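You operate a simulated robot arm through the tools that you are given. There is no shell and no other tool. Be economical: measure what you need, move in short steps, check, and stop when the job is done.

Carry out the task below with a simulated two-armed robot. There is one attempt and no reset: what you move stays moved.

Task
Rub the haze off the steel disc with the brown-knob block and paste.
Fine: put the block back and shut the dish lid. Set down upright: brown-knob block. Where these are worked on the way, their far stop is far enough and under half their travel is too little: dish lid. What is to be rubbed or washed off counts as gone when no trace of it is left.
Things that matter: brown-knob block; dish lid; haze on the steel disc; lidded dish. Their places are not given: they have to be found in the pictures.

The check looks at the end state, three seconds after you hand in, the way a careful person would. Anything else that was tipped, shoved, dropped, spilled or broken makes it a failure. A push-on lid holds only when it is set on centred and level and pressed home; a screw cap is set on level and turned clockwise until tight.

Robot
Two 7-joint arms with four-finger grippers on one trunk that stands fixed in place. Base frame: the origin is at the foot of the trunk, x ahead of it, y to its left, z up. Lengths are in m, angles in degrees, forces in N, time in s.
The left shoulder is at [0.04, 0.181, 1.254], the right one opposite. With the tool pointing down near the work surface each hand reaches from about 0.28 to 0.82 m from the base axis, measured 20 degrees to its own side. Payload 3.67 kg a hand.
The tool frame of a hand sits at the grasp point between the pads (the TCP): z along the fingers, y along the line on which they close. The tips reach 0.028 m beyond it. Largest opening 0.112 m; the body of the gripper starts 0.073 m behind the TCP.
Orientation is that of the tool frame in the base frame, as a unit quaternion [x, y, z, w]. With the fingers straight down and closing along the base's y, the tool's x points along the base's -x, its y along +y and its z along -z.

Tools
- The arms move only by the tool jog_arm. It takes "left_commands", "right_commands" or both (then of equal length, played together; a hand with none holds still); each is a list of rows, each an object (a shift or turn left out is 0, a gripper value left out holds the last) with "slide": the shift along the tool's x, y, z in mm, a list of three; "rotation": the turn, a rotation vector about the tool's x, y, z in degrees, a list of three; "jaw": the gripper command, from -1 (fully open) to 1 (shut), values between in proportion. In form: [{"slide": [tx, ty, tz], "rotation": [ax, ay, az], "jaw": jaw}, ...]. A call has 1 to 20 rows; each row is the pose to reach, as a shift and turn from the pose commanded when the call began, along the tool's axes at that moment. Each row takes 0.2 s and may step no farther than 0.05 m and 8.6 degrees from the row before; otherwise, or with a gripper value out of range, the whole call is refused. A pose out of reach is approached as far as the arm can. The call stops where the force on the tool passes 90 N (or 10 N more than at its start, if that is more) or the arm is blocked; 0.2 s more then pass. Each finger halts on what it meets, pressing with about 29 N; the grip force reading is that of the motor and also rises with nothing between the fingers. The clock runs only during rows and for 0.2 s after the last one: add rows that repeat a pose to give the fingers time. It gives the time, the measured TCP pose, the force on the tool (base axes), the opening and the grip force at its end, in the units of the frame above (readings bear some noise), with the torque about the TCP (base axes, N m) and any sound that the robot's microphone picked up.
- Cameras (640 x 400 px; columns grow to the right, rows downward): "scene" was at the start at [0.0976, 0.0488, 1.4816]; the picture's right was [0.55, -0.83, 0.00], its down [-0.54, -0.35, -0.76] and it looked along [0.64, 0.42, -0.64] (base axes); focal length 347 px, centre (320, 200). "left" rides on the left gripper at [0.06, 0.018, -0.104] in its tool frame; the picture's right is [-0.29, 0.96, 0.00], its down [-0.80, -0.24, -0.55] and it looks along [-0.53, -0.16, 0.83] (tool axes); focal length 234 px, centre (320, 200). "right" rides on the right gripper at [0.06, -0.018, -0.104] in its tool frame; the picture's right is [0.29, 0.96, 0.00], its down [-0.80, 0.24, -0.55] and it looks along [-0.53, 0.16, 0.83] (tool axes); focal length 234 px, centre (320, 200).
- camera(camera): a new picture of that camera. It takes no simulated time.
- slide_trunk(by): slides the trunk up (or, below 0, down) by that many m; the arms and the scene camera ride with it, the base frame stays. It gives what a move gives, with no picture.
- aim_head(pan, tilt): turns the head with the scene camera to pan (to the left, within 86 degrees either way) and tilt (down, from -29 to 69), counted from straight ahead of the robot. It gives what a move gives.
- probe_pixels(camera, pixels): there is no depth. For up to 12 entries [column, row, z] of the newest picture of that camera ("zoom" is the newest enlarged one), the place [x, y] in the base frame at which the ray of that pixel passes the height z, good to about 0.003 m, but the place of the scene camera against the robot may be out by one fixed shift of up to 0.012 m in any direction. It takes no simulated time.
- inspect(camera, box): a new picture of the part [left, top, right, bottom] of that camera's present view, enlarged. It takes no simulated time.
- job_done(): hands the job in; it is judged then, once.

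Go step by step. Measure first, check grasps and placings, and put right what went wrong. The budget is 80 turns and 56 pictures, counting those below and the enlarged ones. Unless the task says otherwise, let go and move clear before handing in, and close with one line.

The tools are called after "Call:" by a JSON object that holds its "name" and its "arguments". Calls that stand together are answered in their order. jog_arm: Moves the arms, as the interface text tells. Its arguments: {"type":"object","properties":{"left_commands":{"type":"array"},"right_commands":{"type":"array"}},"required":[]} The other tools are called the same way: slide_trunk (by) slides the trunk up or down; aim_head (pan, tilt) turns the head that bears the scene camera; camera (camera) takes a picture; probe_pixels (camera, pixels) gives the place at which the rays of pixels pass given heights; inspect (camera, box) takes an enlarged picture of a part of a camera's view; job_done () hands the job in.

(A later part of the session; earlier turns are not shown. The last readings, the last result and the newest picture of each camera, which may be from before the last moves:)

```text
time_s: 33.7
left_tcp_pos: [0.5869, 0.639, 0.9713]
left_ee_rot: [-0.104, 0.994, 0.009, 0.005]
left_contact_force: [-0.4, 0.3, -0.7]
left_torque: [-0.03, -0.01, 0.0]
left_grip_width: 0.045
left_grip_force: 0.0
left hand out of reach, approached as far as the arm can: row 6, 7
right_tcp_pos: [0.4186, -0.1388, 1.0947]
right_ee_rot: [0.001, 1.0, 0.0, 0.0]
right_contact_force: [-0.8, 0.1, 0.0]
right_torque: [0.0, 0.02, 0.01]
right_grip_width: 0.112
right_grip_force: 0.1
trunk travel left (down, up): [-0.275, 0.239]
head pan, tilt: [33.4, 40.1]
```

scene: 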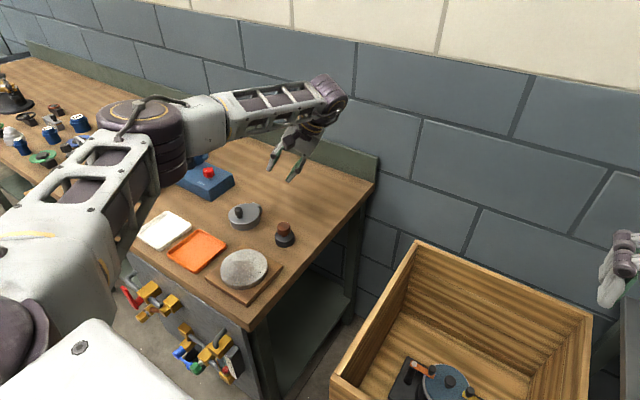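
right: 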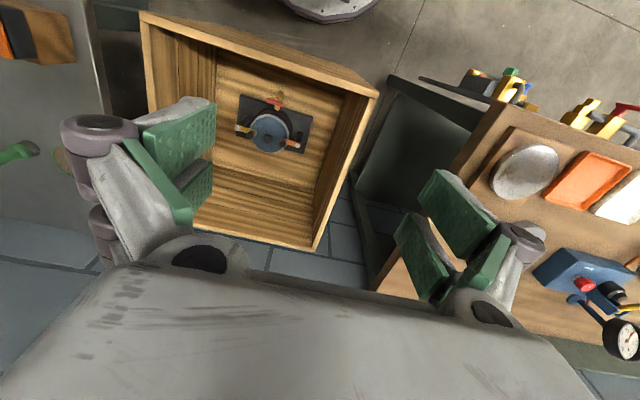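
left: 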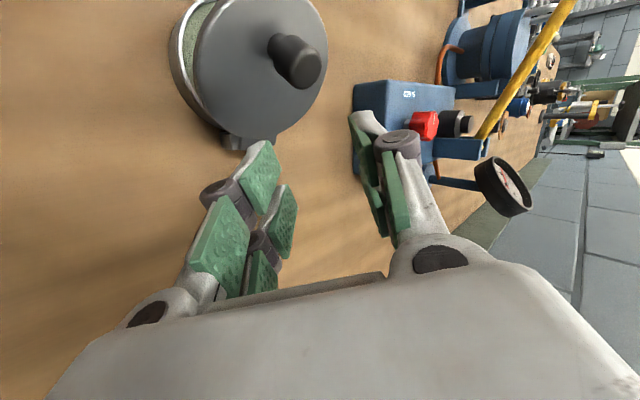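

Little change in yaw limit. Return to yaw 20° above the knob and redo the grip.

Call:
{"name": "jog_arm", "arguments": {"left_commands": [{"slide": [0, 6, 0], "rotation": [0, 0, -4]}, {"slide": [0, 13, 0], "rotation": [0, 0, -8]}, {"slide": [0, 13, 0], "rotation": [0, 0, -8], "jaw": 0}]}}

Call:
{"name": "camera", "arguments": {"camera": "left"}}

```text
time_s: 34.5
left_tcp_pos: [0.5835, 0.6535, 0.9708]
left_ee_rot: [-0.174, 0.985, 0.008, 0.006]
left_contact_force: [-0.5, -0.7, -1.2]
left_torque: [0.0, 0.01, -0.01]
left_grip_width: 0.0558
left_grip_force: 0.0
right_tcp_pos: [0.4204, -0.1369, 1.0957]
right_ee_rot: [0.0, 1.0, 0.0, 0.001]
right_contact_force: [0.2, 0.6, -0.2]
right_torque: [-0.01, -0.01, 0.01]
right_grip_width: 0.112
right_grip_force: 0.0
trunk travel left (down, up): [-0.275, 0.239]
head pan, tilt: [33.4, 40.1]
```

```text
23 pictures are left
```

left: 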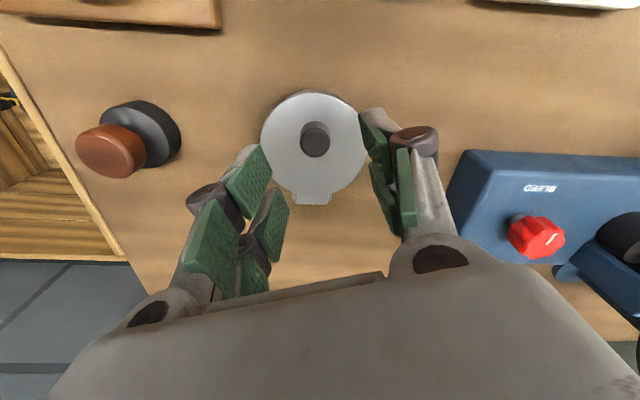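

Aligned. Lower, grip, and lift along the arc to ~50° in one go.

Call:
{"name": "jog_arm", "arguments": {"left_commands": [{"slide": [0, -1.5, 25]}, {"slide": [0, -1.5, 42]}, {"slide": [0, -1.5, 47]}, {"slide": [0, -1.5, 47], "jaw": 0.5}, {"slide": [0, -1.5, 47], "jaw": 1}, {"slide": [0, -1.5, 47], "jaw": 1}, {"slide": [0, -1.5, 47], "jaw": 1}, {"slide": [-1.6, -2.9, 41.6], "rotation": [-2, 0, 0]}, {"slide": [-3.3, -4.3, 36.2], "rotation": [-3.9, 0, 0]}, {"slide": [-5.9, -6, 31.2], "rotation": [-6, 0, 0]}, {"slide": [-8.5, -7.7, 26.2], "rotation": [-8, 0, 0]}, {"slide": [-11, -9.5, 21.9], "rotation": [-10.3, 0, 0]}, {"slide": [-13.4, -11.4, 17.6], "rotation": [-12.7, 0, 0]}, {"slide": [-17.3, -13.8, 14], "rotation": [-15.3, 0, 0]}, {"slide": [-21.2, -16.3, 10.5], "rotation": [-18, 0, 0]}, {"slide": [-25.8, -19.2, 8], "rotation": [-21.5, 0, 0]}, {"slide": [-30.5, -22.2, 5.6], "rotation": [-25, 0, 0]}]}}

Call:
{"name": "inspect", "arguments": {"camera": "scene", "box": [150, 90, 310, 190]}}

```text
time_s: 38.1
left_tcp_pos: [0.619, 0.6423, 0.9673]
left_ee_rot: [-0.172, 0.959, 0.223, -0.032]
left_contact_force: [-7.3, -4.7, -1.5]
left_torque: [-0.89, 0.66, 0.6]
left_grip_width: 0.0222
left_grip_force: 45.4
right_tcp_pos: [0.4187, -0.1376, 1.0955]
right_ee_rot: [0.0, 1.0, 0.0, 0.0]
right_contact_force: [-0.1, -0.9, 0.0]
right_torque: [0.01, 0.01, -0.03]
right_grip_width: 0.1122
right_grip_force: 0.1
trunk travel left (down, up): [-0.275, 0.239]
head pan, tilt: [33.4, 40.1]
```

```text
4.00 times, centred on (230, 140) of scene
```

zoom: 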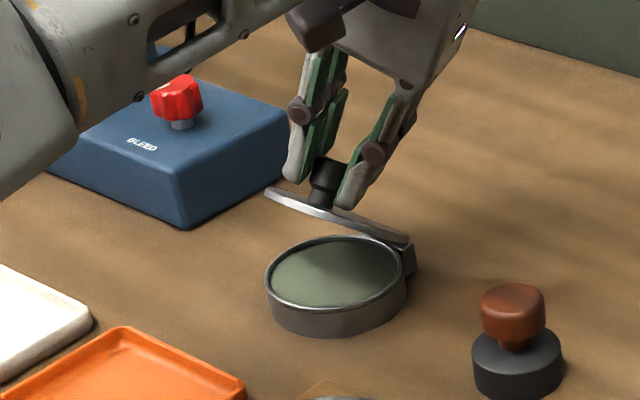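

Good, same state with better posture. Continue past vertical.

Call:
{"name": "jog_arm", "arguments": {"left_commands": [{"slide": [-4.5, -2.2, -3], "rotation": [-4.5, 0, 0]}, {"slide": [-9.1, -4.4, -6], "rotation": [-9, 0, 0]}, {"slide": [-14.3, -6.5, -8], "rotation": [-12, 0, 0]}, {"slide": [-19.6, -8.7, -10], "rotation": [-15, 0, 0]}, {"slide": [-25, -11.2, -11.2], "rotation": [-18, 0, 0]}, {"slide": [-30.3, -13.6, -12.4], "rotation": [-20, 0, 0]}, {"slide": [-36, -15.5, -13], "rotation": [-20, 0, 0]}, {"slide": [-41, -17.3, -13.5], "rotation": [-20, 0, 0]}, {"slide": [-46, -19.5, -13], "rotation": [-20, 0, 0]}]}}

Call:
{"name": "inspect", "arguments": {"camera": "scene", "box": [150, 90, 310, 190]}}

```text
time_s: 40.1
left_tcp_pos: [0.6645, 0.6372, 0.9748]
left_ee_rot: [-0.166, 0.905, 0.388, -0.059]
left_contact_force: [-14.0, 14.6, 41.0]
left_torque: [0.52, 1.83, 0.6]
left_grip_width: 0.0211
left_grip_force: 44.7
right_tcp_pos: [0.4152, -0.1387, 1.0972]
right_ee_rot: [-0.001, 1.0, 0.001, 0.002]
right_contact_force: [0.8, 1.2, -0.8]
right_torque: [0.01, 0.02, 0.02]
right_grip_width: 0.112
right_grip_force: 0.0
trunk travel left (down, up): [-0.275, 0.239]
head pan, tilt: [33.4, 40.1]
```

```text
4.00 times, centred on (230, 140) of scene
```

zoom: 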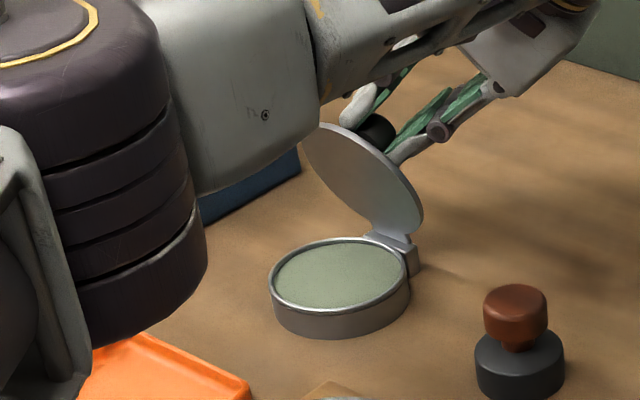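

Lid is about 75–80°, I'm pushing down slightly. Raise a few mm and continue +x.

Call:
{"name": "jog_arm", "arguments": {"left_commands": [{"slide": [-4, 2, -5]}, {"slide": [-9.4, 1.8, -6.6]}, {"slide": [-14, 1, -8.5]}, {"slide": [-18.8, 0.1, -9.7]}, {"slide": [-23.5, -2, -10.3]}, {"slide": [-28.2, -3.7, -10.7]}]}}

Call:
{"name": "inspect", "arguments": {"camera": "scene", "box": [150, 90, 310, 190]}}

```text
time_s: 41.5
left_tcp_pos: [0.7042, 0.6289, 0.9736]
left_ee_rot: [-0.159, 0.908, 0.384, -0.058]
left_contact_force: [5.4, -18.9, 6.1]
left_torque: [-0.2, -0.16, 0.25]
left_grip_width: 0.006
left_grip_force: 35.5
right_tcp_pos: [0.4199, -0.1392, 1.0945]
right_ee_rot: [0.0, 1.0, 0.0, -0.001]
right_contact_force: [0.1, 0.1, 0.3]
right_torque: [0.03, -0.02, 0.05]
right_grip_width: 0.112
right_grip_force: 0.1
trunk travel left (down, up): [-0.275, 0.239]
head pan, tilt: [33.4, 40.1]
```

```text
4.00 times, centred on (230, 140) of scene
```

zoom: 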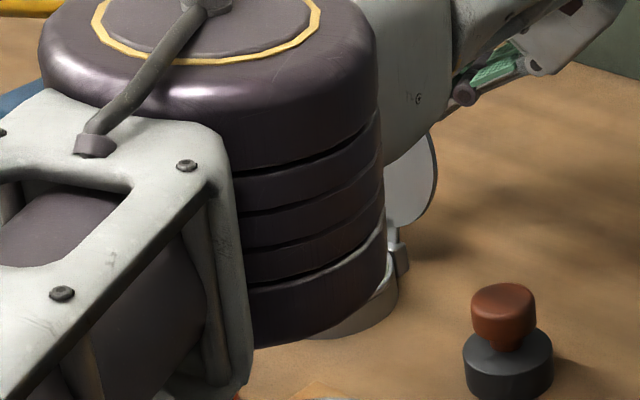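

The knob slipped off (opening 6 mm), but the lid looks about upright at (410,180). Check from the hand.

Call:
{"name": "camera", "arguments": {"camera": "left"}}

```text
19 pictures are left
```

left: 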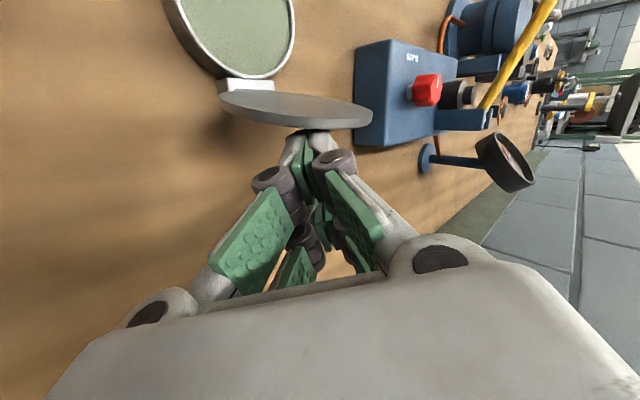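

The lid is past vertical with the fingers behind it at the knob. Open and withdraw along the tool axis.

Call:
{"name": "jog_arm", "arguments": {"left_commands": [{"jaw": 0.3}, {"jaw": 0.3}, {"slide": [0, 0, -20], "jaw": 0.3}, {"slide": [0, 0, -45]}, {"slide": [5, 0, -75]}, {"slide": [15, 0, -105], "rotation": [8, 0, 0]}, {"slide": [25, 0, -130], "rotation": [16, 0, 0]}]}}

Call:
{"name": "camera", "arguments": {"camera": "scene"}}

```text
time_s: 43.1
left_tcp_pos: [0.7061, 0.5366, 1.0662]
left_ee_rot: [-0.169, 0.951, 0.254, -0.038]
left_contact_force: [-0.2, -1.0, -0.2]
left_torque: [-0.02, -0.01, -0.01]
left_grip_width: 0.0392
left_grip_force: 0.0
right_tcp_pos: [0.4189, -0.1383, 1.0954]
right_ee_rot: [0.0, 1.0, 0.0, 0.0]
right_contact_force: [0.2, -0.1, -0.1]
right_torque: [-0.01, 0.0, 0.01]
right_grip_width: 0.1119
right_grip_force: 0.0
trunk travel left (down, up): [-0.275, 0.239]
head pan, tilt: [33.4, 40.1]
```

```text
18 pictures are left
```

scene: 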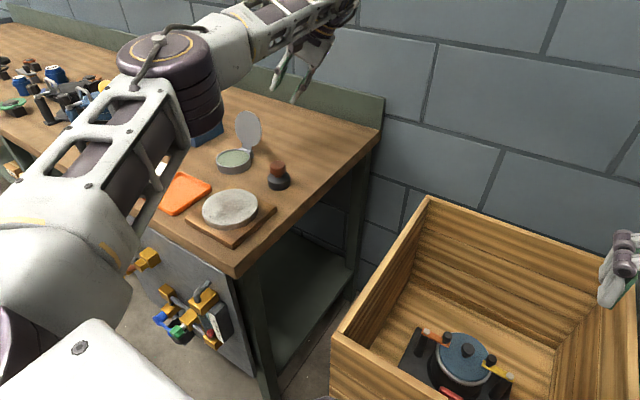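

Lid stays open. Now move above the brown-knob block and look straight down at it.

Call:
{"name": "jog_arm", "arguments": {"left_commands": [{"slide": [25, -6, 0], "rotation": [7.4, 0, 0]}, {"slide": [55, -14, 10], "rotation": [14.8, 0, 0]}, {"slide": [85, -22, 25], "rotation": [22.2, 0, 0]}, {"slide": [111, -29, 40], "rotation": [29.6, 0, 0], "jaw": -0.25}, {"slide": [111, -29, 52], "rotation": [29.6, 0, 0], "jaw": -0.25}]}}

Call:
{"name": "camera", "arguments": {"camera": "left"}}

```text
time_s: 44.3
left_tcp_pos: [0.6037, 0.5004, 1.0039]
left_ee_rot: [-0.174, 0.985, 0.003, 0.007]
left_contact_force: [0.9, 0.1, -0.2]
left_torque: [0.0, 0.01, 0.02]
left_grip_width: 0.0703
left_grip_force: 0.1
right_tcp_pos: [0.4198, -0.1363, 1.0935]
right_ee_rot: [0.0, 1.0, 0.0, -0.001]
right_contact_force: [0.4, -0.4, 0.8]
right_torque: [0.0, -0.03, -0.03]
right_grip_width: 0.1122
right_grip_force: 0.0
trunk travel left (down, up): [-0.275, 0.239]
head pan, tilt: [33.4, 40.1]
```

```text
17 pictures are left
```

left: 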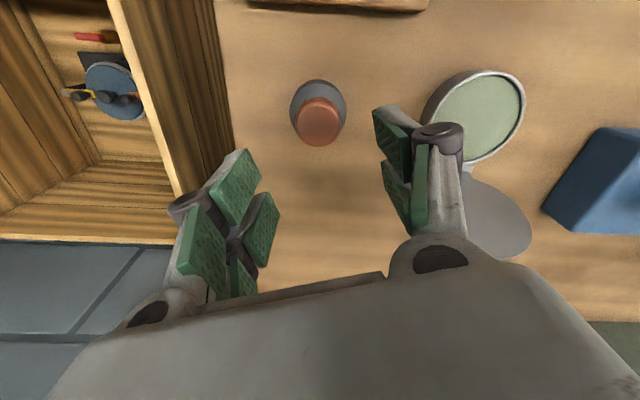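

Call:
{"name": "probe_pixels", "arguments": {"camera": "left", "pixels": [[319, 124, 0.9], [319, 124, 0.91], [319, 124, 0.92], [318, 105, 0.87], [318, 105, 0.88], [295, 122, 0.91], [343, 122, 0.91], [480, 118, 0.88], [455, 130, 0.88], [525, 105, 0.88], [426, 118, 0.88], [472, 160, 0.885]]}}

```text
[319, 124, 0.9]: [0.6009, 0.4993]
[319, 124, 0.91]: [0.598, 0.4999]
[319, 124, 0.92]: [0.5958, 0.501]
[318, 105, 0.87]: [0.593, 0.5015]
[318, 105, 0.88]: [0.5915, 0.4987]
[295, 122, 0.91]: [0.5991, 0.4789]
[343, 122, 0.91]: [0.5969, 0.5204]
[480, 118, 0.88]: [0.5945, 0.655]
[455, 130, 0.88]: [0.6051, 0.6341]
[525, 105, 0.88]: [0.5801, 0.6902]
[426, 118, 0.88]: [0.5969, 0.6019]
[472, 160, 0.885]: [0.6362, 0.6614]
```

Block centre is about (0.597,0.500), knob ~41 mm wide. Descend and grip the knob.

Call:
{"name": "jog_arm", "arguments": {"left_commands": [{"slide": [3, 1, 30]}, {"slide": [6.3, 2.3, 55]}, {"slide": [6.3, 2.3, 70]}, {"slide": [6.3, 2.3, 80]}, {"slide": [6.3, 2.3, 84]}, {"slide": [6.3, 2.3, 84], "jaw": 0.2}, {"slide": [6.3, 2.3, 84], "jaw": 0.6}, {"slide": [6.3, 2.3, 84], "jaw": 1}, {"slide": [6.3, 2.3, 84], "jaw": 1}]}}

Call:
{"name": "inspect", "arguments": {"camera": "scene", "box": [200, 100, 320, 220]}}

```text
time_s: 46.3
left_tcp_pos: [0.5985, 0.5029, 0.9194]
left_ee_rot: [-0.173, 0.985, 0.003, 0.007]
left_contact_force: [2.2, 0.2, 0.6]
left_torque: [0.02, -0.1, -0.02]
left_grip_width: 0.0355
left_grip_force: 28.7
right_tcp_pos: [0.4201, -0.1383, 1.095]
right_ee_rot: [0.0, 1.0, 0.0, 0.001]
right_contact_force: [0.5, -0.3, -0.4]
right_torque: [0.0, -0.01, 0.01]
right_grip_width: 0.1121
right_grip_force: 0.1
trunk travel left (down, up): [-0.275, 0.239]
head pan, tilt: [33.4, 40.1]
```

```text
3.33 times, centred on (260, 160) of scene
```

zoom: 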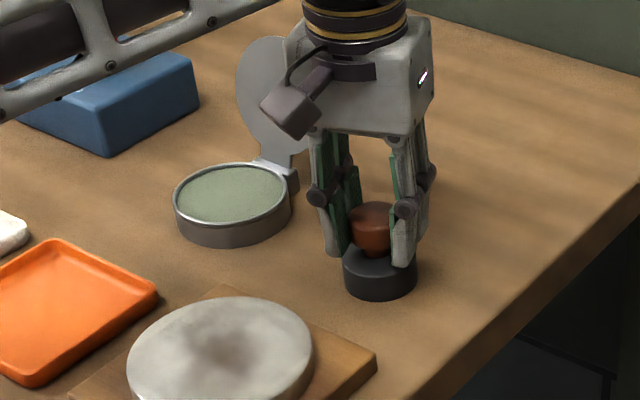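

Block held. Lift, carry over the dish centre (0.595,0.647), and start lowering.

Call:
{"name": "jog_arm", "arguments": {"left_commands": [{"slide": [0, 0, -25]}, {"slide": [0, 0, -55]}, {"slide": [-12, 35, -55]}, {"slide": [-24, 70, -55]}, {"slide": [-36, 105, -55]}, {"slide": [-46.7, 137, -55]}, {"slide": [-46.7, 137, -40]}, {"slide": [-46.7, 137, -32]}]}}

Call:
{"name": "inspect", "arguments": {"camera": "scene", "box": [180, 80, 300, 200]}}

```text
time_s: 48.1
left_tcp_pos: [0.5953, 0.6488, 0.951]
left_ee_rot: [-0.174, 0.985, 0.003, 0.007]
left_contact_force: [0.4, 0.2, -3.3]
left_torque: [0.0, -0.05, -0.02]
left_grip_width: 0.0355
left_grip_force: 29.3
right_tcp_pos: [0.419, -0.1365, 1.0956]
right_ee_rot: [-0.001, 1.0, 0.001, 0.0]
right_contact_force: [0.3, 0.8, -0.4]
right_torque: [0.01, -0.03, 0.01]
right_grip_width: 0.1121
right_grip_force: 0.0
trunk travel left (down, up): [-0.275, 0.239]
head pan, tilt: [33.4, 40.1]
```

```text
3.33 times, centred on (240, 140) of scene
```

zoom: 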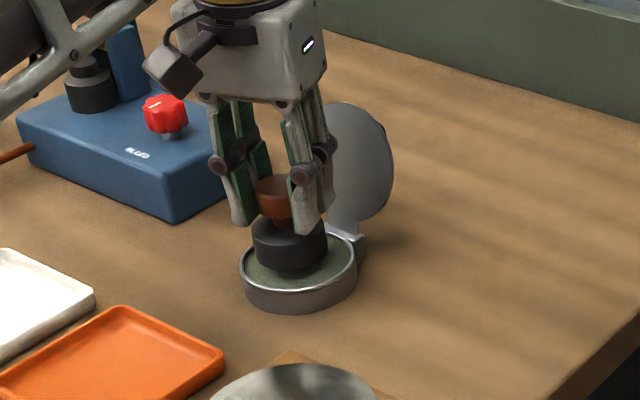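

Well-centred over the paste; lower gently to contact.

Call:
{"name": "jog_arm", "arguments": {"left_commands": [{"slide": [0, 0, 3]}, {"slide": [0, 0, 6]}, {"slide": [0, 0, 8]}]}}

```text
time_s: 48.9
left_tcp_pos: [0.5954, 0.6475, 0.9442]
left_ee_rot: [-0.173, 0.985, 0.002, 0.007]
left_contact_force: [-0.1, -0.2, -2.2]
left_torque: [0.0, 0.0, 0.05]
left_grip_width: 0.0354
left_grip_force: 29.2
right_tcp_pos: [0.4197, -0.1369, 1.0951]
right_ee_rot: [-0.001, 1.0, -0.001, 0.0]
right_contact_force: [-0.9, -0.2, -0.4]
right_torque: [0.01, -0.01, 0.02]
right_grip_width: 0.1119
right_grip_force: 0.1
trunk travel left (down, up): [-0.275, 0.239]
head pan, tilt: [33.4, 40.1]
```

Call:
{"name": "jog_arm", "arguments": {"left_commands": [{"slide": [0, 0, 3]}, {"slide": [0, 0, 6]}, {"slide": [0, 0, 6]}]}}

```text
time_s: 49.7
left_tcp_pos: [0.5952, 0.6486, 0.9372]
left_ee_rot: [-0.174, 0.985, 0.003, 0.007]
left_contact_force: [1.0, 0.3, 1.1]
left_torque: [0.02, 0.04, -0.02]
left_grip_width: 0.0357
left_grip_force: 28.8
right_tcp_pos: [0.4197, -0.1361, 1.0952]
right_ee_rot: [0.0, 1.0, 0.0, -0.001]
right_contact_force: [0.2, -0.3, 0.5]
right_torque: [-0.05, 0.01, 0.05]
right_grip_width: 0.112
right_grip_force: 0.1
trunk travel left (down, up): [-0.275, 0.239]
head pan, tilt: [33.4, 40.1]
```

Contact begins (force rose ~3.5 N). Press slightly more and hold, then lift.

Call:
{"name": "jog_arm", "arguments": {"left_commands": [{"slide": [0, 0, 2]}, {"slide": [0, 0, 3]}, {"slide": [0, 0, 3]}, {"slide": [0, 0, 3]}]}}

Call:
{"name": "inspect", "arguments": {"camera": "scene", "box": [180, 80, 300, 200]}}

```text
time_s: 50.7
left_tcp_pos: [0.5949, 0.6472, 0.9378]
left_ee_rot: [-0.174, 0.985, 0.003, 0.008]
left_contact_force: [4.3, 5.4, 18.7]
left_torque: [0.14, -0.1, -0.01]
left_grip_width: 0.0353
left_grip_force: 28.7
right_tcp_pos: [0.4191, -0.1382, 1.0957]
right_ee_rot: [0.001, 1.0, 0.0, 0.0]
right_contact_force: [0.1, -0.4, 0.2]
right_torque: [-0.01, 0.03, 0.07]
right_grip_width: 0.1123
right_grip_force: 0.0
trunk travel left (down, up): [-0.275, 0.239]
head pan, tilt: [33.4, 40.1]
```

```text
3.33 times, centred on (240, 140) of scene
```

zoom: 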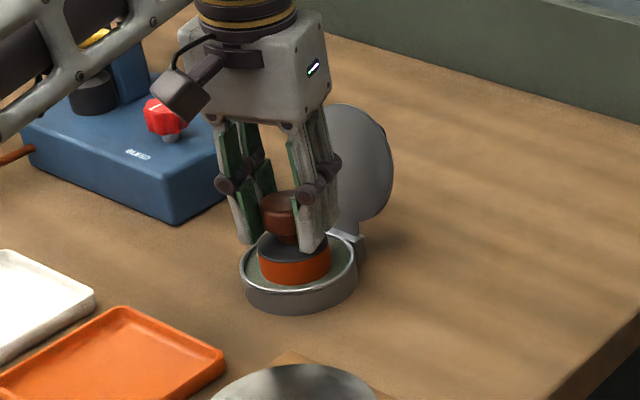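

The block's rim turned orange — it took paste. Lift and carry toward the disc, then look.

Call:
{"name": "jog_arm", "arguments": {"left_commands": [{"slide": [0, 0, -20]}, {"slide": [0, 0, -45]}, {"slide": [0, 0, -65]}, {"slide": [35, -21, -65]}, {"slide": [70, -42, -65]}, {"slide": [105, -63, -65]}, {"slide": [129, -78, -65]}]}}

Call:
{"name": "camera", "arguments": {"camera": "left"}}

Call:
{"name": "inspect", "arguments": {"camera": "scene", "box": [150, 100, 330, 250]}}

```text
time_s: 52.3
left_tcp_pos: [0.4997, 0.5307, 0.9983]
left_ee_rot: [-0.174, 0.985, 0.003, 0.007]
left_contact_force: [0.6, 0.1, -3.6]
left_torque: [0.03, 0.02, 0.0]
left_grip_width: 0.0355
left_grip_force: 29.0
right_tcp_pos: [0.4188, -0.1372, 1.0948]
right_ee_rot: [0.0, 1.0, -0.001, 0.0]
right_contact_force: [0.4, 0.2, 0.7]
right_torque: [0.01, 0.03, -0.02]
right_grip_width: 0.1121
right_grip_force: 0.2
trunk travel left (down, up): [-0.275, 0.239]
head pan, tilt: [33.4, 40.1]
```

```text
13 pictures are left
```

left: 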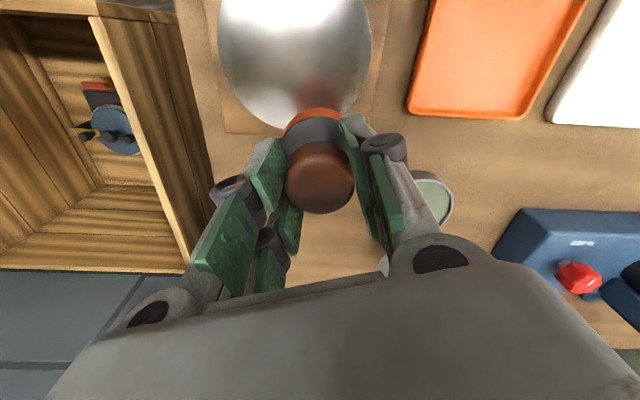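

```text
2.67 times, centred on (240, 175) of scene
```

zoom: 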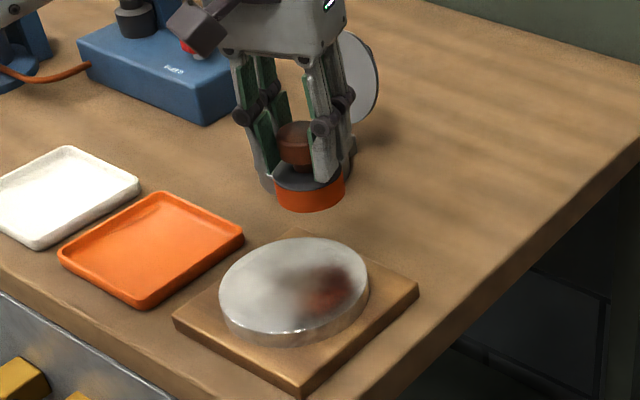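

Disc edges visible at columns 219–371, lower edge row 128. Probe them at about z 0.89.

Call:
{"name": "probe_pixels", "arguments": {"camera": "left", "pixels": [[219, 45, 0.88], [371, 42, 0.88], [290, 128, 0.88], [219, 45, 0.89], [371, 42, 0.89], [290, 128, 0.89], [225, 132, 0.87], [380, 0, 0.87], [350, 105, 0.89], [232, 95, 0.89], [228, 5, 0.89], [363, 5, 0.89]]}}

```text
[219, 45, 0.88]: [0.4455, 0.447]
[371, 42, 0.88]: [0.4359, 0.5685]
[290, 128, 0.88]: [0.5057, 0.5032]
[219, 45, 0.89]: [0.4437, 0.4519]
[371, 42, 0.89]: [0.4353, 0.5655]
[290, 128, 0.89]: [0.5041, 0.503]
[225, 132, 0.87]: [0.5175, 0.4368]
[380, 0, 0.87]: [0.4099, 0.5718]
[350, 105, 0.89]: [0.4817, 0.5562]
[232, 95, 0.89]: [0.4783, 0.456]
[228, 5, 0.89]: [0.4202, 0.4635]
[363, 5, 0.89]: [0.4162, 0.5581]
```

Disc centre ≈ (0.445,0.508), radius ≈ 58 mm. Move above centre and lower close.

Call:
{"name": "jog_arm", "arguments": {"left_commands": [{"slide": [30, -1.5, 0]}, {"slide": [59.5, -3, 0]}, {"slide": [59.5, -3, 20]}, {"slide": [59.5, -3, 32]}, {"slide": [59.5, -3, 37]}, {"slide": [59.5, -3, 37]}]}}

Call:
{"name": "inspect", "arguments": {"camera": "scene", "box": [150, 140, 310, 260]}}

```text
time_s: 53.7
left_tcp_pos: [0.4471, 0.5073, 0.9604]
left_ee_rot: [-0.174, 0.985, 0.003, 0.005]
left_contact_force: [-0.7, -0.3, -1.9]
left_torque: [-0.03, -0.01, 0.0]
left_grip_width: 0.0355
left_grip_force: 28.9
right_tcp_pos: [0.4197, -0.1365, 1.0947]
right_ee_rot: [0.0, 1.0, 0.0, -0.001]
right_contact_force: [-0.3, 0.3, -1.3]
right_torque: [-0.01, 0.06, -0.02]
right_grip_width: 0.1119
right_grip_force: 0.0
trunk travel left (down, up): [-0.275, 0.239]
head pan, tilt: [33.4, 40.1]
```

```text
3.33 times, centred on (230, 200) of scene
```

zoom: 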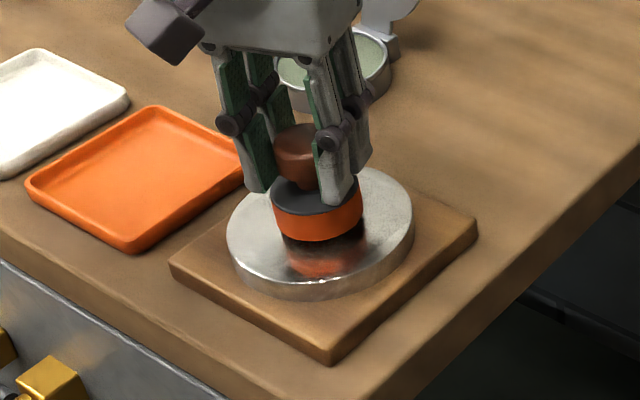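

The reflection shows a small gap (~6–8 mm). Lower to contact.

Call:
{"name": "jog_arm", "arguments": {"left_commands": [{"slide": [0, 0, 3]}, {"slide": [0, 0, 5]}, {"slide": [0, 0, 5]}]}}

Call:
{"name": "jog_arm", "arguments": {"left_commands": [{"slide": [0, 0, 2]}, {"slide": [0, 0, 4]}, {"slide": [0, 0, 4]}]}}

```text
time_s: 54.5
left_tcp_pos: [0.4454, 0.5062, 0.9556]
left_ee_rot: [-0.174, 0.985, 0.003, 0.006]
left_contact_force: [-1.1, -0.9, -2.5]
left_torque: [0.02, 0.0, 0.0]
left_grip_width: 0.0355
left_grip_force: 29.4
right_tcp_pos: [0.4193, -0.1377, 1.096]
right_ee_rot: [0.0, 1.0, 0.0, 0.0]
right_contact_force: [0.3, -0.8, 0.3]
right_torque: [-0.01, 0.0, -0.01]
right_grip_width: 0.1119
right_grip_force: 0.1
trunk travel left (down, up): [-0.275, 0.239]
head pan, tilt: [33.4, 40.1]
```

```text
time_s: 55.3
left_tcp_pos: [0.4458, 0.5068, 0.952]
left_ee_rot: [-0.173, 0.985, 0.003, 0.008]
left_contact_force: [0.6, 0.9, 1.5]
left_torque: [0.13, -0.07, 0.01]
left_grip_width: 0.0353
left_grip_force: 28.9
right_tcp_pos: [0.4195, -0.1381, 1.0951]
right_ee_rot: [0.0, 1.0, 0.0, 0.001]
right_contact_force: [-0.2, 0.2, 0.2]
right_torque: [-0.01, -0.03, 0.02]
right_grip_width: 0.1119
right_grip_force: 0.0
trunk travel left (down, up): [-0.275, 0.239]
head pan, tilt: [33.4, 40.1]
```

Contact at TCP z≈0.952. Rub in circles of 12 and 24 mm with ~1.5 mm press.

Call:
{"name": "jog_arm", "arguments": {"left_commands": [{"slide": [12, 0, 1.5]}, {"slide": [6, 10.4, 1.5]}, {"slide": [-6, 10.4, 1.5]}, {"slide": [-12, 0, 1.5]}, {"slide": [-6, -10.4, 1.5]}, {"slide": [6, -10.4, 1.5]}, {"slide": [12, 0, 1.5]}, {"slide": [24, 0, 1.5]}, {"slide": [20.8, 12, 1.5]}, {"slide": [12, 20.8, 1.5]}, {"slide": [0, 24, 1.5]}, {"slide": [-12, 20.8, 1.5]}, {"slide": [-20.8, 12, 1.5]}, {"slide": [-24, 0, 1.5]}, {"slide": [-20.8, -12, 1.5]}, {"slide": [-12, -20.8, 1.5]}, {"slide": [0, -24, 1.5]}, {"slide": [12, -20.8, 1.5]}, {"slide": [20.8, -12, 1.5]}, {"slide": [24, 0, 1.5]}]}}

Call:
{"name": "inspect", "arguments": {"camera": "scene", "box": [150, 140, 310, 260]}}

```text
time_s: 59.5
left_tcp_pos: [0.4229, 0.4987, 0.9507]
left_ee_rot: [-0.173, 0.985, 0.003, 0.007]
left_contact_force: [0.5, -2.1, 5.6]
left_torque: [0.03, 0.14, 0.08]
left_grip_width: 0.0352
left_grip_force: 29.1
right_tcp_pos: [0.4206, -0.1374, 1.0957]
right_ee_rot: [0.0, 1.0, 0.0, 0.0]
right_contact_force: [0.6, -0.5, -0.5]
right_torque: [0.0, -0.01, 0.01]
right_grip_width: 0.1117
right_grip_force: 0.1
trunk travel left (down, up): [-0.275, 0.239]
head pan, tilt: [33.4, 40.1]
```

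```text
3.33 times, centred on (230, 200) of scene
```

zoom: 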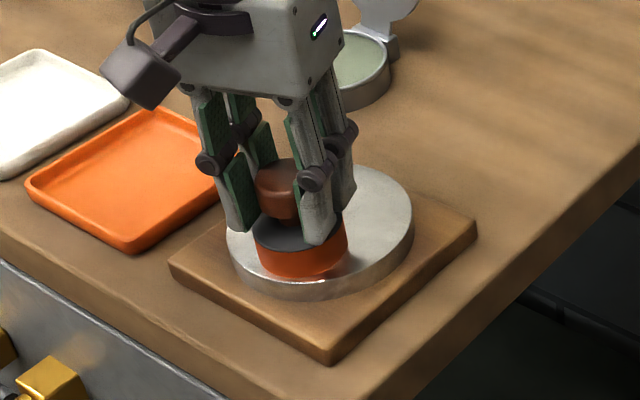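

Pressure ~8 N, disc still in place. Next an outer ring at 34 mm, ending at centre.

Call:
{"name": "jog_arm", "arguments": {"left_commands": [{"slide": [10, 0, 0.7]}, {"slide": [7.4, 13, 0.7]}, {"slide": [0, 24, 0.7]}, {"slide": [-11, 31.4, 0.7]}, {"slide": [-24, 34, 0.7]}, {"slide": [-37, 31.4, 0.7]}, {"slide": [-48, 24, 0.7]}, {"slide": [-55.4, 13, 0.7]}, {"slide": [-58, 0, 0.7]}, {"slide": [-55.4, -13, 0.7]}, {"slide": [-48, -24, 0.7]}, {"slide": [-37, -31.4, 0.7]}, {"slide": [-24, -34, 0.7]}, {"slide": [-11, -31.4, 0.7]}, {"slide": [0, -24, 0.7]}, {"slide": [7.4, -13, 0.7]}, {"slide": [10, 0, 0.7]}, {"slide": [-5, 0, 0.7]}, {"slide": [-24, 0, 0.7]}]}}

Call:
{"name": "jog_arm", "arguments": {"left_commands": [{"slide": [12, 0, 0]}, {"slide": [6, 10.4, 0]}, {"slide": [-6, 10.4, 0]}, {"slide": [-12, 0, 0]}, {"slide": [-6, -10.4, 0]}, {"slide": [6, -10.4, 0]}, {"slide": [12, 0, 0]}, {"slide": [24, 0, 0]}, {"slide": [20.8, 12, 0]}, {"slide": [12, 20.8, 0]}, {"slide": [0, 24, 0]}, {"slide": [-12, 20.8, 0]}, {"slide": [-20.8, 12, 0]}, {"slide": [-24, 0, 0]}, {"slide": [-20.8, -12, 0]}, {"slide": [-12, -20.8, 0]}, {"slide": [0, -24, 0]}, {"slide": [12, -20.8, 0]}, {"slide": [20.8, -12, 0]}, {"slide": [24, 0, 0]}]}}

Call:
{"name": "jog_arm", "arguments": {"left_commands": [{"slide": [0, 0, -20]}, {"slide": [-30, 0, -50]}, {"slide": [-70, 0, -60]}, {"slide": [-110, 0, -60]}, {"slide": [-140, 0, -60]}]}}

Call:
{"name": "inspect", "arguments": {"camera": "scene", "box": [150, 140, 310, 260]}}

```text
time_s: 63.5
left_tcp_pos: [0.4449, 0.506, 0.9505]
left_ee_rot: [-0.174, 0.985, 0.003, 0.008]
left_contact_force: [-0.2, -2.7, 6.8]
left_torque: [-0.23, 0.1, 0.0]
left_grip_width: 0.035
left_grip_force: 29.1
right_tcp_pos: [0.4187, -0.1384, 1.095]
right_ee_rot: [0.0, 1.0, 0.001, 0.0]
right_contact_force: [0.6, -0.4, 0.2]
right_torque: [0.01, 0.0, -0.04]
right_grip_width: 0.112
right_grip_force: 0.0
trunk travel left (down, up): [-0.275, 0.239]
head pan, tilt: [33.4, 40.1]
```

```text
time_s: 67.7
left_tcp_pos: [0.4205, 0.499, 0.9503]
left_ee_rot: [-0.174, 0.985, 0.003, 0.006]
left_contact_force: [-0.2, -3.6, 7.3]
left_torque: [-0.03, -0.15, -0.08]
left_grip_width: 0.0349
left_grip_force: 29.0
right_tcp_pos: [0.4189, -0.1377, 1.0949]
right_ee_rot: [0.0, 1.0, 0.0, -0.001]
right_contact_force: [0.2, 0.4, -0.3]
right_torque: [-0.02, 0.02, 0.01]
right_grip_width: 0.1119
right_grip_force: 0.2
trunk travel left (down, up): [-0.275, 0.239]
head pan, tilt: [33.4, 40.1]
```

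```text
time_s: 68.9
left_tcp_pos: [0.5547, 0.5453, 1.0108]
left_ee_rot: [-0.175, 0.985, 0.004, 0.007]
left_contact_force: [0.6, 0.0, -1.4]
left_torque: [0.01, 0.03, 0.01]
left_grip_width: 0.0353
left_grip_force: 29.3
right_tcp_pos: [0.421, -0.1376, 1.0956]
right_ee_rot: [-0.001, 1.0, 0.001, -0.001]
right_contact_force: [0.0, -0.1, -0.3]
right_torque: [0.03, 0.05, 0.0]
right_grip_width: 0.1118
right_grip_force: 0.0
trunk travel left (down, up): [-0.275, 0.239]
head pan, tilt: [33.4, 40.1]
```

```text
3.33 times, centred on (230, 200) of scene
```

zoom: 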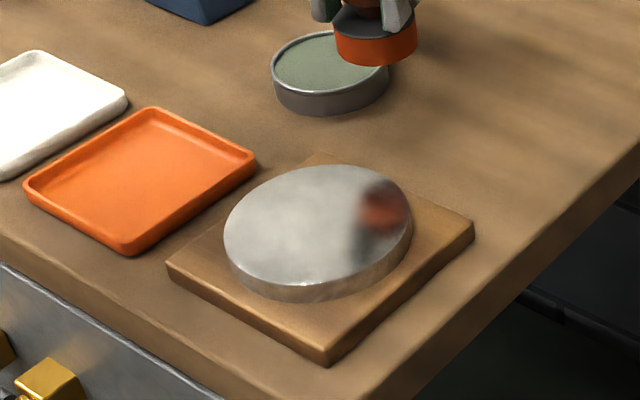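

The disc shows a reflection at (383,205) and otherwise smooth; look closer from the hand camera.

Call:
{"name": "inspect", "arguments": {"camera": "left", "box": [180, 0, 420, 150]}}

Call:
{"name": "inspect", "arguments": {"camera": "scene", "box": [195, 180, 285, 240]}}

```text
2.67 times, centred on (300, 75) of left
```

zoom: 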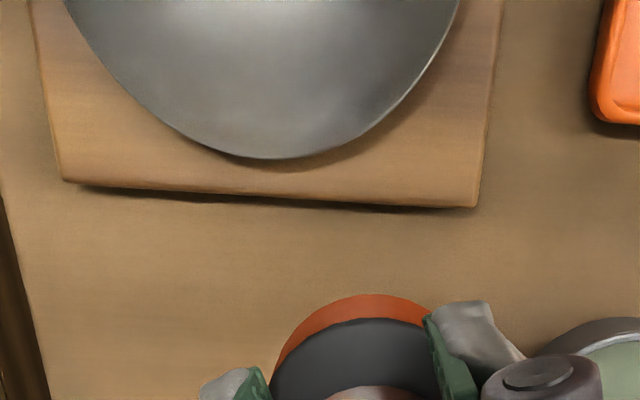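

```text
6.67 times, centred on (240, 210) of scene
```

zoom: 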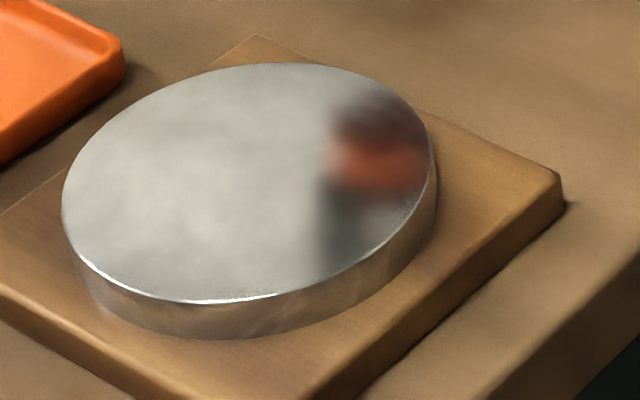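

Hard to tell blur from haze, so I'll rub another full round (including nearer the rim) with a little more pressure.

Call:
{"name": "jog_arm", "arguments": {"left_commands": [{"slide": [40, 0, 0]}, {"slide": [80, 0, 0]}, {"slide": [116, 0, 0]}, {"slide": [116, 0, 40]}, {"slide": [116, 0, 58]}, {"slide": [116, 0, 61]}, {"slide": [116, 0, 61]}]}}

Call:
{"name": "jog_arm", "arguments": {"left_commands": [{"slide": [15, 0, 0.5]}, {"slide": [30, 0, 0.5]}, {"slide": [40, 0, 0.5]}, {"slide": [37, 15.3, 0.5]}, {"slide": [28.3, 28.3, 0.5]}, {"slide": [15.3, 37, 0.5]}, {"slide": [0, 40, 0.5]}, {"slide": [-15.3, 37, 0.5]}, {"slide": [-28.3, 28.3, 0.5]}, {"slide": [-37, 15.3, 0.5]}, {"slide": [-40, 0, 0.5]}, {"slide": [-37, -15.3, 0.5]}, {"slide": [-28.3, -28.3, 0.5]}, {"slide": [-15.3, -37, 0.5]}, {"slide": [0, -40, 0.5]}, {"slide": [15.3, -37, 0.5]}, {"slide": [28.3, -28.3, 0.5]}, {"slide": [37, -15.3, 0.5]}, {"slide": [40, 0, 0.5]}, {"slide": [26, 0, 0.5]}]}}

Call:
{"name": "jog_arm", "arguments": {"left_commands": [{"slide": [-3.5, 13, 0]}, {"slide": [-13, 22.5, 0]}, {"slide": [-26, 26, 0]}, {"slide": [-39, 22.5, 0]}, {"slide": [-48.5, 13, 0]}, {"slide": [-52, 0, 0]}, {"slide": [-48.5, -13, 0]}, {"slide": [-39, -22.5, 0]}, {"slide": [-26, -26, 0]}, {"slide": [-13, -22.5, 0]}, {"slide": [-3.5, -13, 0]}, {"slide": [0, 0, 0]}, {"slide": [-14, 0, 0]}, {"slide": [-20, 10.4, 0]}, {"slide": [-32, 10.4, 0]}, {"slide": [-38, 0, 0]}, {"slide": [-32, -10.4, 0]}, {"slide": [-20, -10.4, 0]}, {"slide": [-14, 0, 0]}, {"slide": [-26, 0, 0]}]}}

```text
time_s: 70.5
left_tcp_pos: [0.4467, 0.5066, 0.949]
left_ee_rot: [-0.174, 0.985, 0.003, 0.009]
left_contact_force: [3.1, 3.8, 14.4]
left_torque: [-0.09, 0.25, -0.02]
left_grip_width: 0.0351
left_grip_force: 28.9
right_tcp_pos: [0.4185, -0.1378, 1.0949]
right_ee_rot: [0.0, 1.0, 0.001, 0.0]
right_contact_force: [0.2, 0.1, -0.5]
right_torque: [-0.03, 0.01, 0.03]
right_grip_width: 0.112
right_grip_force: 0.0
trunk travel left (down, up): [-0.275, 0.239]
head pan, tilt: [33.4, 40.1]
```

```text
time_s: 74.7
left_tcp_pos: [0.4226, 0.4996, 0.948]
left_ee_rot: [-0.174, 0.985, 0.003, 0.006]
left_contact_force: [0.5, 0.2, -3.6]
left_torque: [-0.01, 0.02, 0.03]
left_grip_width: 0.0349
left_grip_force: 29.4
right_tcp_pos: [0.422, -0.1365, 1.0941]
right_ee_rot: [-0.001, 1.0, 0.0, -0.002]
right_contact_force: [-0.3, 0.2, 0.1]
right_torque: [-0.01, 0.01, -0.01]
right_grip_width: 0.112
right_grip_force: 0.1
trunk travel left (down, up): [-0.275, 0.239]
head pan, tilt: [33.4, 40.1]
```

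```text
time_s: 78.9
left_tcp_pos: [0.448, 0.5077, 0.948]
left_ee_rot: [-0.173, 0.985, 0.003, 0.006]
left_contact_force: [1.4, -0.7, -2.2]
left_torque: [-0.06, -0.02, 0.01]
left_grip_width: 0.0347
left_grip_force: 28.9
right_tcp_pos: [0.42, -0.1376, 1.0942]
right_ee_rot: [0.0, 1.0, 0.0, -0.001]
right_contact_force: [0.3, 0.0, -0.5]
right_torque: [0.01, 0.02, 0.0]
right_grip_width: 0.1123
right_grip_force: 0.0
trunk travel left (down, up): [-0.275, 0.239]
head pan, tilt: [33.4, 40.1]
```

The block slipped up slightly in the grip and lost contact in the last loop. Lower 3 mm and check force before repeating it.

Call:
{"name": "jog_arm", "arguments": {"left_commands": [{"slide": [0, 0, 2]}, {"slide": [0, 0, 3]}, {"slide": [0, 0, 3]}]}}

```text
time_s: 79.7
left_tcp_pos: [0.447, 0.5073, 0.9474]
left_ee_rot: [-0.173, 0.985, 0.004, 0.009]
left_contact_force: [2.9, 2.1, 12.3]
left_torque: [-0.07, 0.23, -0.03]
left_grip_width: 0.0352
left_grip_force: 28.9
right_tcp_pos: [0.4186, -0.1378, 1.0959]
right_ee_rot: [0.0, 1.0, 0.001, 0.0]
right_contact_force: [-0.2, 0.3, 0.6]
right_torque: [0.01, -0.03, 0.03]
right_grip_width: 0.1121
right_grip_force: 0.0
trunk travel left (down, up): [-0.275, 0.239]
head pan, tilt: [33.4, 40.1]
```

Contact at ~15 N. Repeat the loops from centre.

Call:
{"name": "jog_arm", "arguments": {"left_commands": [{"slide": [12, 0, 0.3]}, {"slide": [6, 10.4, 0.3]}, {"slide": [-6, 10.4, 0.3]}, {"slide": [-12, 0, 0.5]}, {"slide": [-6, -10.4, 0.5]}, {"slide": [6, -10.4, 0.5]}, {"slide": [14, 0, 0.7]}, {"slide": [26, 0, 0.8]}, {"slide": [22.5, 13, 0.9]}, {"slide": [13, 22.5, 1]}, {"slide": [0, 26, 1.1]}, {"slide": [-13, 22.5, 1.2]}, {"slide": [-22.5, 13, 1.3]}, {"slide": [-26, 0, 1.4]}, {"slide": [-22.5, -13, 1.5]}, {"slide": [-13, -22.5, 1.6]}, {"slide": [0, -26, 1.7]}, {"slide": [13, -22.5, 1.8]}, {"slide": [22.5, -13, 1.9]}, {"slide": [26, 0, 2]}]}}

Call:
{"name": "jog_arm", "arguments": {"left_commands": [{"slide": [0, 0, -20]}, {"slide": [-30, 0, -50]}, {"slide": [-70, -15, -60]}, {"slide": [-110, -30, -60]}, {"slide": [-150, -45, -60]}, {"slide": [-175, -60, -60]}]}}

Call:
{"name": "inspect", "arguments": {"camera": "scene", "box": [170, 90, 320, 240]}}

```text
time_s: 83.9
left_tcp_pos: [0.4208, 0.4954, 0.944]
left_ee_rot: [-0.173, 0.985, 0.003, 0.008]
left_contact_force: [2.7, -7.9, 19.2]
left_torque: [-0.07, -0.29, -0.14]
left_grip_width: 0.0349
left_grip_force: 29.0
right_tcp_pos: [0.4186, -0.139, 1.0955]
right_ee_rot: [0.001, 1.0, 0.001, 0.0]
right_contact_force: [0.4, -0.2, 0.8]
right_torque: [-0.02, 0.0, 0.0]
right_grip_width: 0.1121
right_grip_force: 0.0
trunk travel left (down, up): [-0.275, 0.239]
head pan, tilt: [33.4, 40.1]
```

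```text
time_s: 85.3
left_tcp_pos: [0.6044, 0.4976, 1.0062]
left_ee_rot: [-0.174, 0.985, 0.004, 0.007]
left_contact_force: [-1.0, 0.2, -3.2]
left_torque: [0.05, -0.03, 0.02]
left_grip_width: 0.0347
left_grip_force: 28.7
right_tcp_pos: [0.4196, -0.1368, 1.096]
right_ee_rot: [0.0, 1.0, 0.0, 0.0]
right_contact_force: [-0.3, 0.3, 0.4]
right_torque: [0.02, 0.01, 0.01]
right_grip_width: 0.1119
right_grip_force: 0.1
trunk travel left (down, up): [-0.275, 0.239]
head pan, tilt: [33.4, 40.1]
```

```text
2.67 times, centred on (245, 165) of scene
```

zoom: 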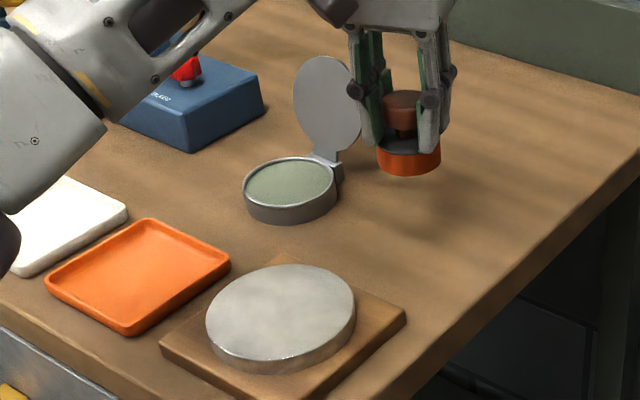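

Contact was good (19 N). Take one close look at the disc now that no reflection lies on it.

Call:
{"name": "inspect", "arguments": {"camera": "scene", "box": [210, 180, 320, 240]}}

```text
5.82 times, centred on (265, 210) of scene
```

zoom: 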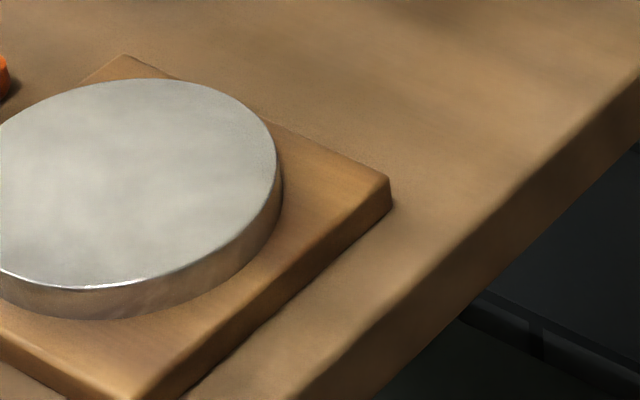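

The disc looks uniformly smooth now. Return the block to its place: move over (0.598,0.502) and lower.

Call:
{"name": "jog_arm", "arguments": {"left_commands": [{"slide": [4.5, 6.3, 20]}, {"slide": [4.5, 6.3, 50]}, {"slide": [4.5, 6.3, 75]}, {"slide": [4.5, 6.3, 87]}, {"slide": [4.5, 6.3, 89]}, {"slide": [4.5, 6.3, 89]}]}}

```text
time_s: 86.7
left_tcp_pos: [0.5989, 0.5068, 0.9152]
left_ee_rot: [-0.174, 0.985, 0.003, 0.007]
left_contact_force: [-0.6, 0.1, -2.6]
left_torque: [-0.01, -0.01, -0.02]
left_grip_width: 0.0349
left_grip_force: 28.6
right_tcp_pos: [0.4193, -0.1363, 1.0937]
right_ee_rot: [0.0, 1.0, 0.0, 0.0]
right_contact_force: [0.4, 0.2, -0.3]
right_torque: [-0.03, -0.02, 0.01]
right_grip_width: 0.1122
right_grip_force: 0.0
trunk travel left (down, up): [-0.275, 0.239]
head pan, tilt: [33.4, 40.1]
```

Still airborne; correct 4 mm in y and lower more.

Call:
{"name": "jog_arm", "arguments": {"left_commands": [{"slide": [1.4, -3.8, 1]}, {"slide": [1.4, -3.8, 3]}, {"slide": [1.4, -3.8, 3]}]}}

```text
time_s: 87.5
left_tcp_pos: [0.6006, 0.5027, 0.9124]
left_ee_rot: [-0.173, 0.985, 0.004, 0.006]
left_contact_force: [-0.2, 0.1, -2.6]
left_torque: [0.02, -0.01, -0.01]
left_grip_width: 0.035
left_grip_force: 28.8
right_tcp_pos: [0.4194, -0.1371, 1.094]
right_ee_rot: [0.0, 1.0, 0.0, 0.0]
right_contact_force: [-0.7, -0.7, -0.3]
right_torque: [0.04, -0.01, 0.02]
right_grip_width: 0.1121
right_grip_force: 0.0
trunk travel left (down, up): [-0.275, 0.239]
head pan, tilt: [33.4, 40.1]
```

Call:
{"name": "jog_arm", "arguments": {"left_commands": [{"slide": [1, 0, 1.5]}, {"slide": [2, 0, 3]}, {"slide": [2, 0, 3]}]}}

```text
time_s: 88.3
left_tcp_pos: [0.5993, 0.5016, 0.9131]
left_ee_rot: [-0.174, 0.985, 0.003, 0.009]
left_contact_force: [5.6, 4.0, 16.3]
left_torque: [0.07, 0.16, -0.05]
left_grip_width: 0.035
left_grip_force: 28.6
right_tcp_pos: [0.4185, -0.1373, 1.0949]
right_ee_rot: [0.0, 1.0, 0.001, 0.0]
right_contact_force: [0.2, 0.2, -0.3]
right_torque: [0.0, -0.01, -0.01]
right_grip_width: 0.1122
right_grip_force: 0.1
trunk travel left (down, up): [-0.275, 0.239]
head pan, tilt: [33.4, 40.1]
```

Block seated (force up). Ease off, open, and rise straight up.

Call:
{"name": "jog_arm", "arguments": {"left_commands": [{"slide": [0, 0, -1.5]}, {"slide": [0, 0, -1.5], "jaw": 0.1}, {"slide": [0, 0, -1.5], "jaw": -0.25}, {"slide": [0, 0, -1.5], "jaw": -0.25}, {"slide": [0, 0, -20]}, {"slide": [0, 0, -60]}, {"slide": [0, 0, -105]}, {"slide": [0, 0, -150]}]}}

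Call:
{"name": "inspect", "arguments": {"camera": "scene", "box": [200, 80, 330, 200]}}

```text
time_s: 90.1
left_tcp_pos: [0.5966, 0.5005, 1.0587]
left_ee_rot: [-0.174, 0.985, 0.004, 0.006]
left_contact_force: [-1.0, 0.3, 0.2]
left_torque: [0.03, 0.01, -0.01]
left_grip_width: 0.07
left_grip_force: 0.0
right_tcp_pos: [0.4196, -0.1377, 1.0958]
right_ee_rot: [0.0, 1.0, 0.001, 0.0]
right_contact_force: [0.2, -0.8, 0.5]
right_torque: [0.07, -0.01, 0.02]
right_grip_width: 0.1121
right_grip_force: 0.0
trunk travel left (down, up): [-0.275, 0.239]
head pan, tilt: [33.4, 40.1]
```

```text
3.33 times, centred on (265, 140) of scene
```

zoom: 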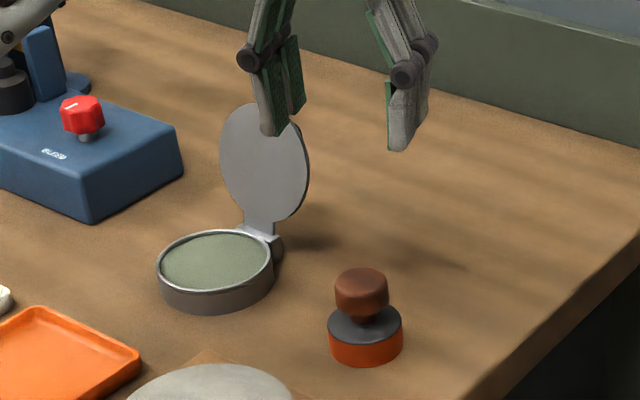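

Block stands upright. Now bring the closed fingers round behind the lid with the hand rolled toward −y.

Call:
{"name": "jog_arm", "arguments": {"left_commands": [{"slide": [-30, -1, -20], "jaw": 1}, {"slide": [-60, -2, -20], "rotation": [-7.5, 0, 0], "jaw": 1}, {"slide": [-90, -3, -20], "rotation": [-15, 0, 0]}, {"slide": [-115, -4, -20], "rotation": [-22.5, 0, 0]}, {"slide": [-131, -5, -20], "rotation": [-30, 0, 0]}, {"slide": [-131, -5, -20], "rotation": [-37.5, 0, 0]}, {"slide": [-131, -5, -20], "rotation": [-45, 0, 0]}]}}

```text
time_s: 91.7
left_tcp_pos: [0.7212, 0.5394, 1.0809]
left_ee_rot: [-0.163, 0.908, 0.381, -0.06]
left_contact_force: [0.1, 0.5, -0.5]
left_torque: [0.02, 0.0, 0.0]
left_grip_width: 0.0003
left_grip_force: 29.0
right_tcp_pos: [0.4193, -0.1383, 1.0948]
right_ee_rot: [0.0, 1.0, 0.001, 0.0]
right_contact_force: [0.5, -0.5, -0.2]
right_torque: [0.02, 0.0, 0.01]
right_grip_width: 0.1121
right_grip_force: 0.2
trunk travel left (down, up): [-0.275, 0.239]
head pan, tilt: [33.4, 40.1]
```

Call:
{"name": "jog_arm", "arguments": {"left_commands": [{"slide": [-10, -8, 37]}, {"slide": [-20, -17, 74]}, {"slide": [-29, -25, 111]}]}}

Call:
{"name": "camera", "arguments": {"camera": "left"}}

```text
time_s: 92.5
left_tcp_pos: [0.7162, 0.6013, 0.9891]
left_ee_rot: [-0.163, 0.909, 0.379, -0.06]
left_contact_force: [-0.5, 0.9, 0.1]
left_torque: [-0.03, -0.03, 0.01]
left_grip_width: 0.0
left_grip_force: 28.8
left hand out of reach, approached as far as the arm can: row 2, 3
right_tcp_pos: [0.4193, -0.1355, 1.0961]
right_ee_rot: [0.001, 1.0, -0.001, 0.0]
right_contact_force: [-0.2, 0.3, 0.3]
right_torque: [-0.01, -0.01, -0.03]
right_grip_width: 0.112
right_grip_force: 0.1
trunk travel left (down, up): [-0.275, 0.239]
head pan, tilt: [33.4, 40.1]
```

```text
3 pictures are left
```

left: 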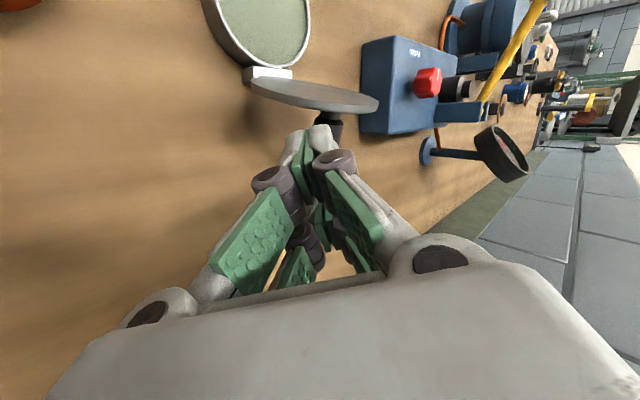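

The fingertips are just behind the lid by the knob (323,118). Sweep toward −x to tip it over.

Call:
{"name": "jog_arm", "arguments": {"left_commands": [{"slide": [9.4, 2.4, 2.4]}, {"slide": [18.8, 4.8, 4.8]}, {"slide": [28.2, 7.2, 7.2]}, {"slide": [37.6, 9.6, 9.6]}, {"slide": [47, 12, 12]}, {"slide": [56.4, 14.4, 14.4]}, {"slide": [66, 16.8, 16.8]}, {"slide": [75, 19.2, 19.2]}, {"slide": [85, 21.6, 21.6]}]}}

```text
time_s: 94.5
left_tcp_pos: [0.6248, 0.599, 0.9884]
left_ee_rot: [-0.162, 0.909, 0.38, -0.06]
left_contact_force: [-1.5, -11.3, 7.0]
left_torque: [-0.1, -0.07, -0.14]
left_grip_width: 0.006
left_grip_force: 35.3
right_tcp_pos: [0.4194, -0.1376, 1.0953]
right_ee_rot: [0.001, 1.0, 0.001, -0.001]
right_contact_force: [0.4, 0.1, -0.1]
right_torque: [0.02, 0.01, -0.02]
right_grip_width: 0.1119
right_grip_force: 0.0
trunk travel left (down, up): [-0.275, 0.239]
head pan, tilt: [33.4, 40.1]
```

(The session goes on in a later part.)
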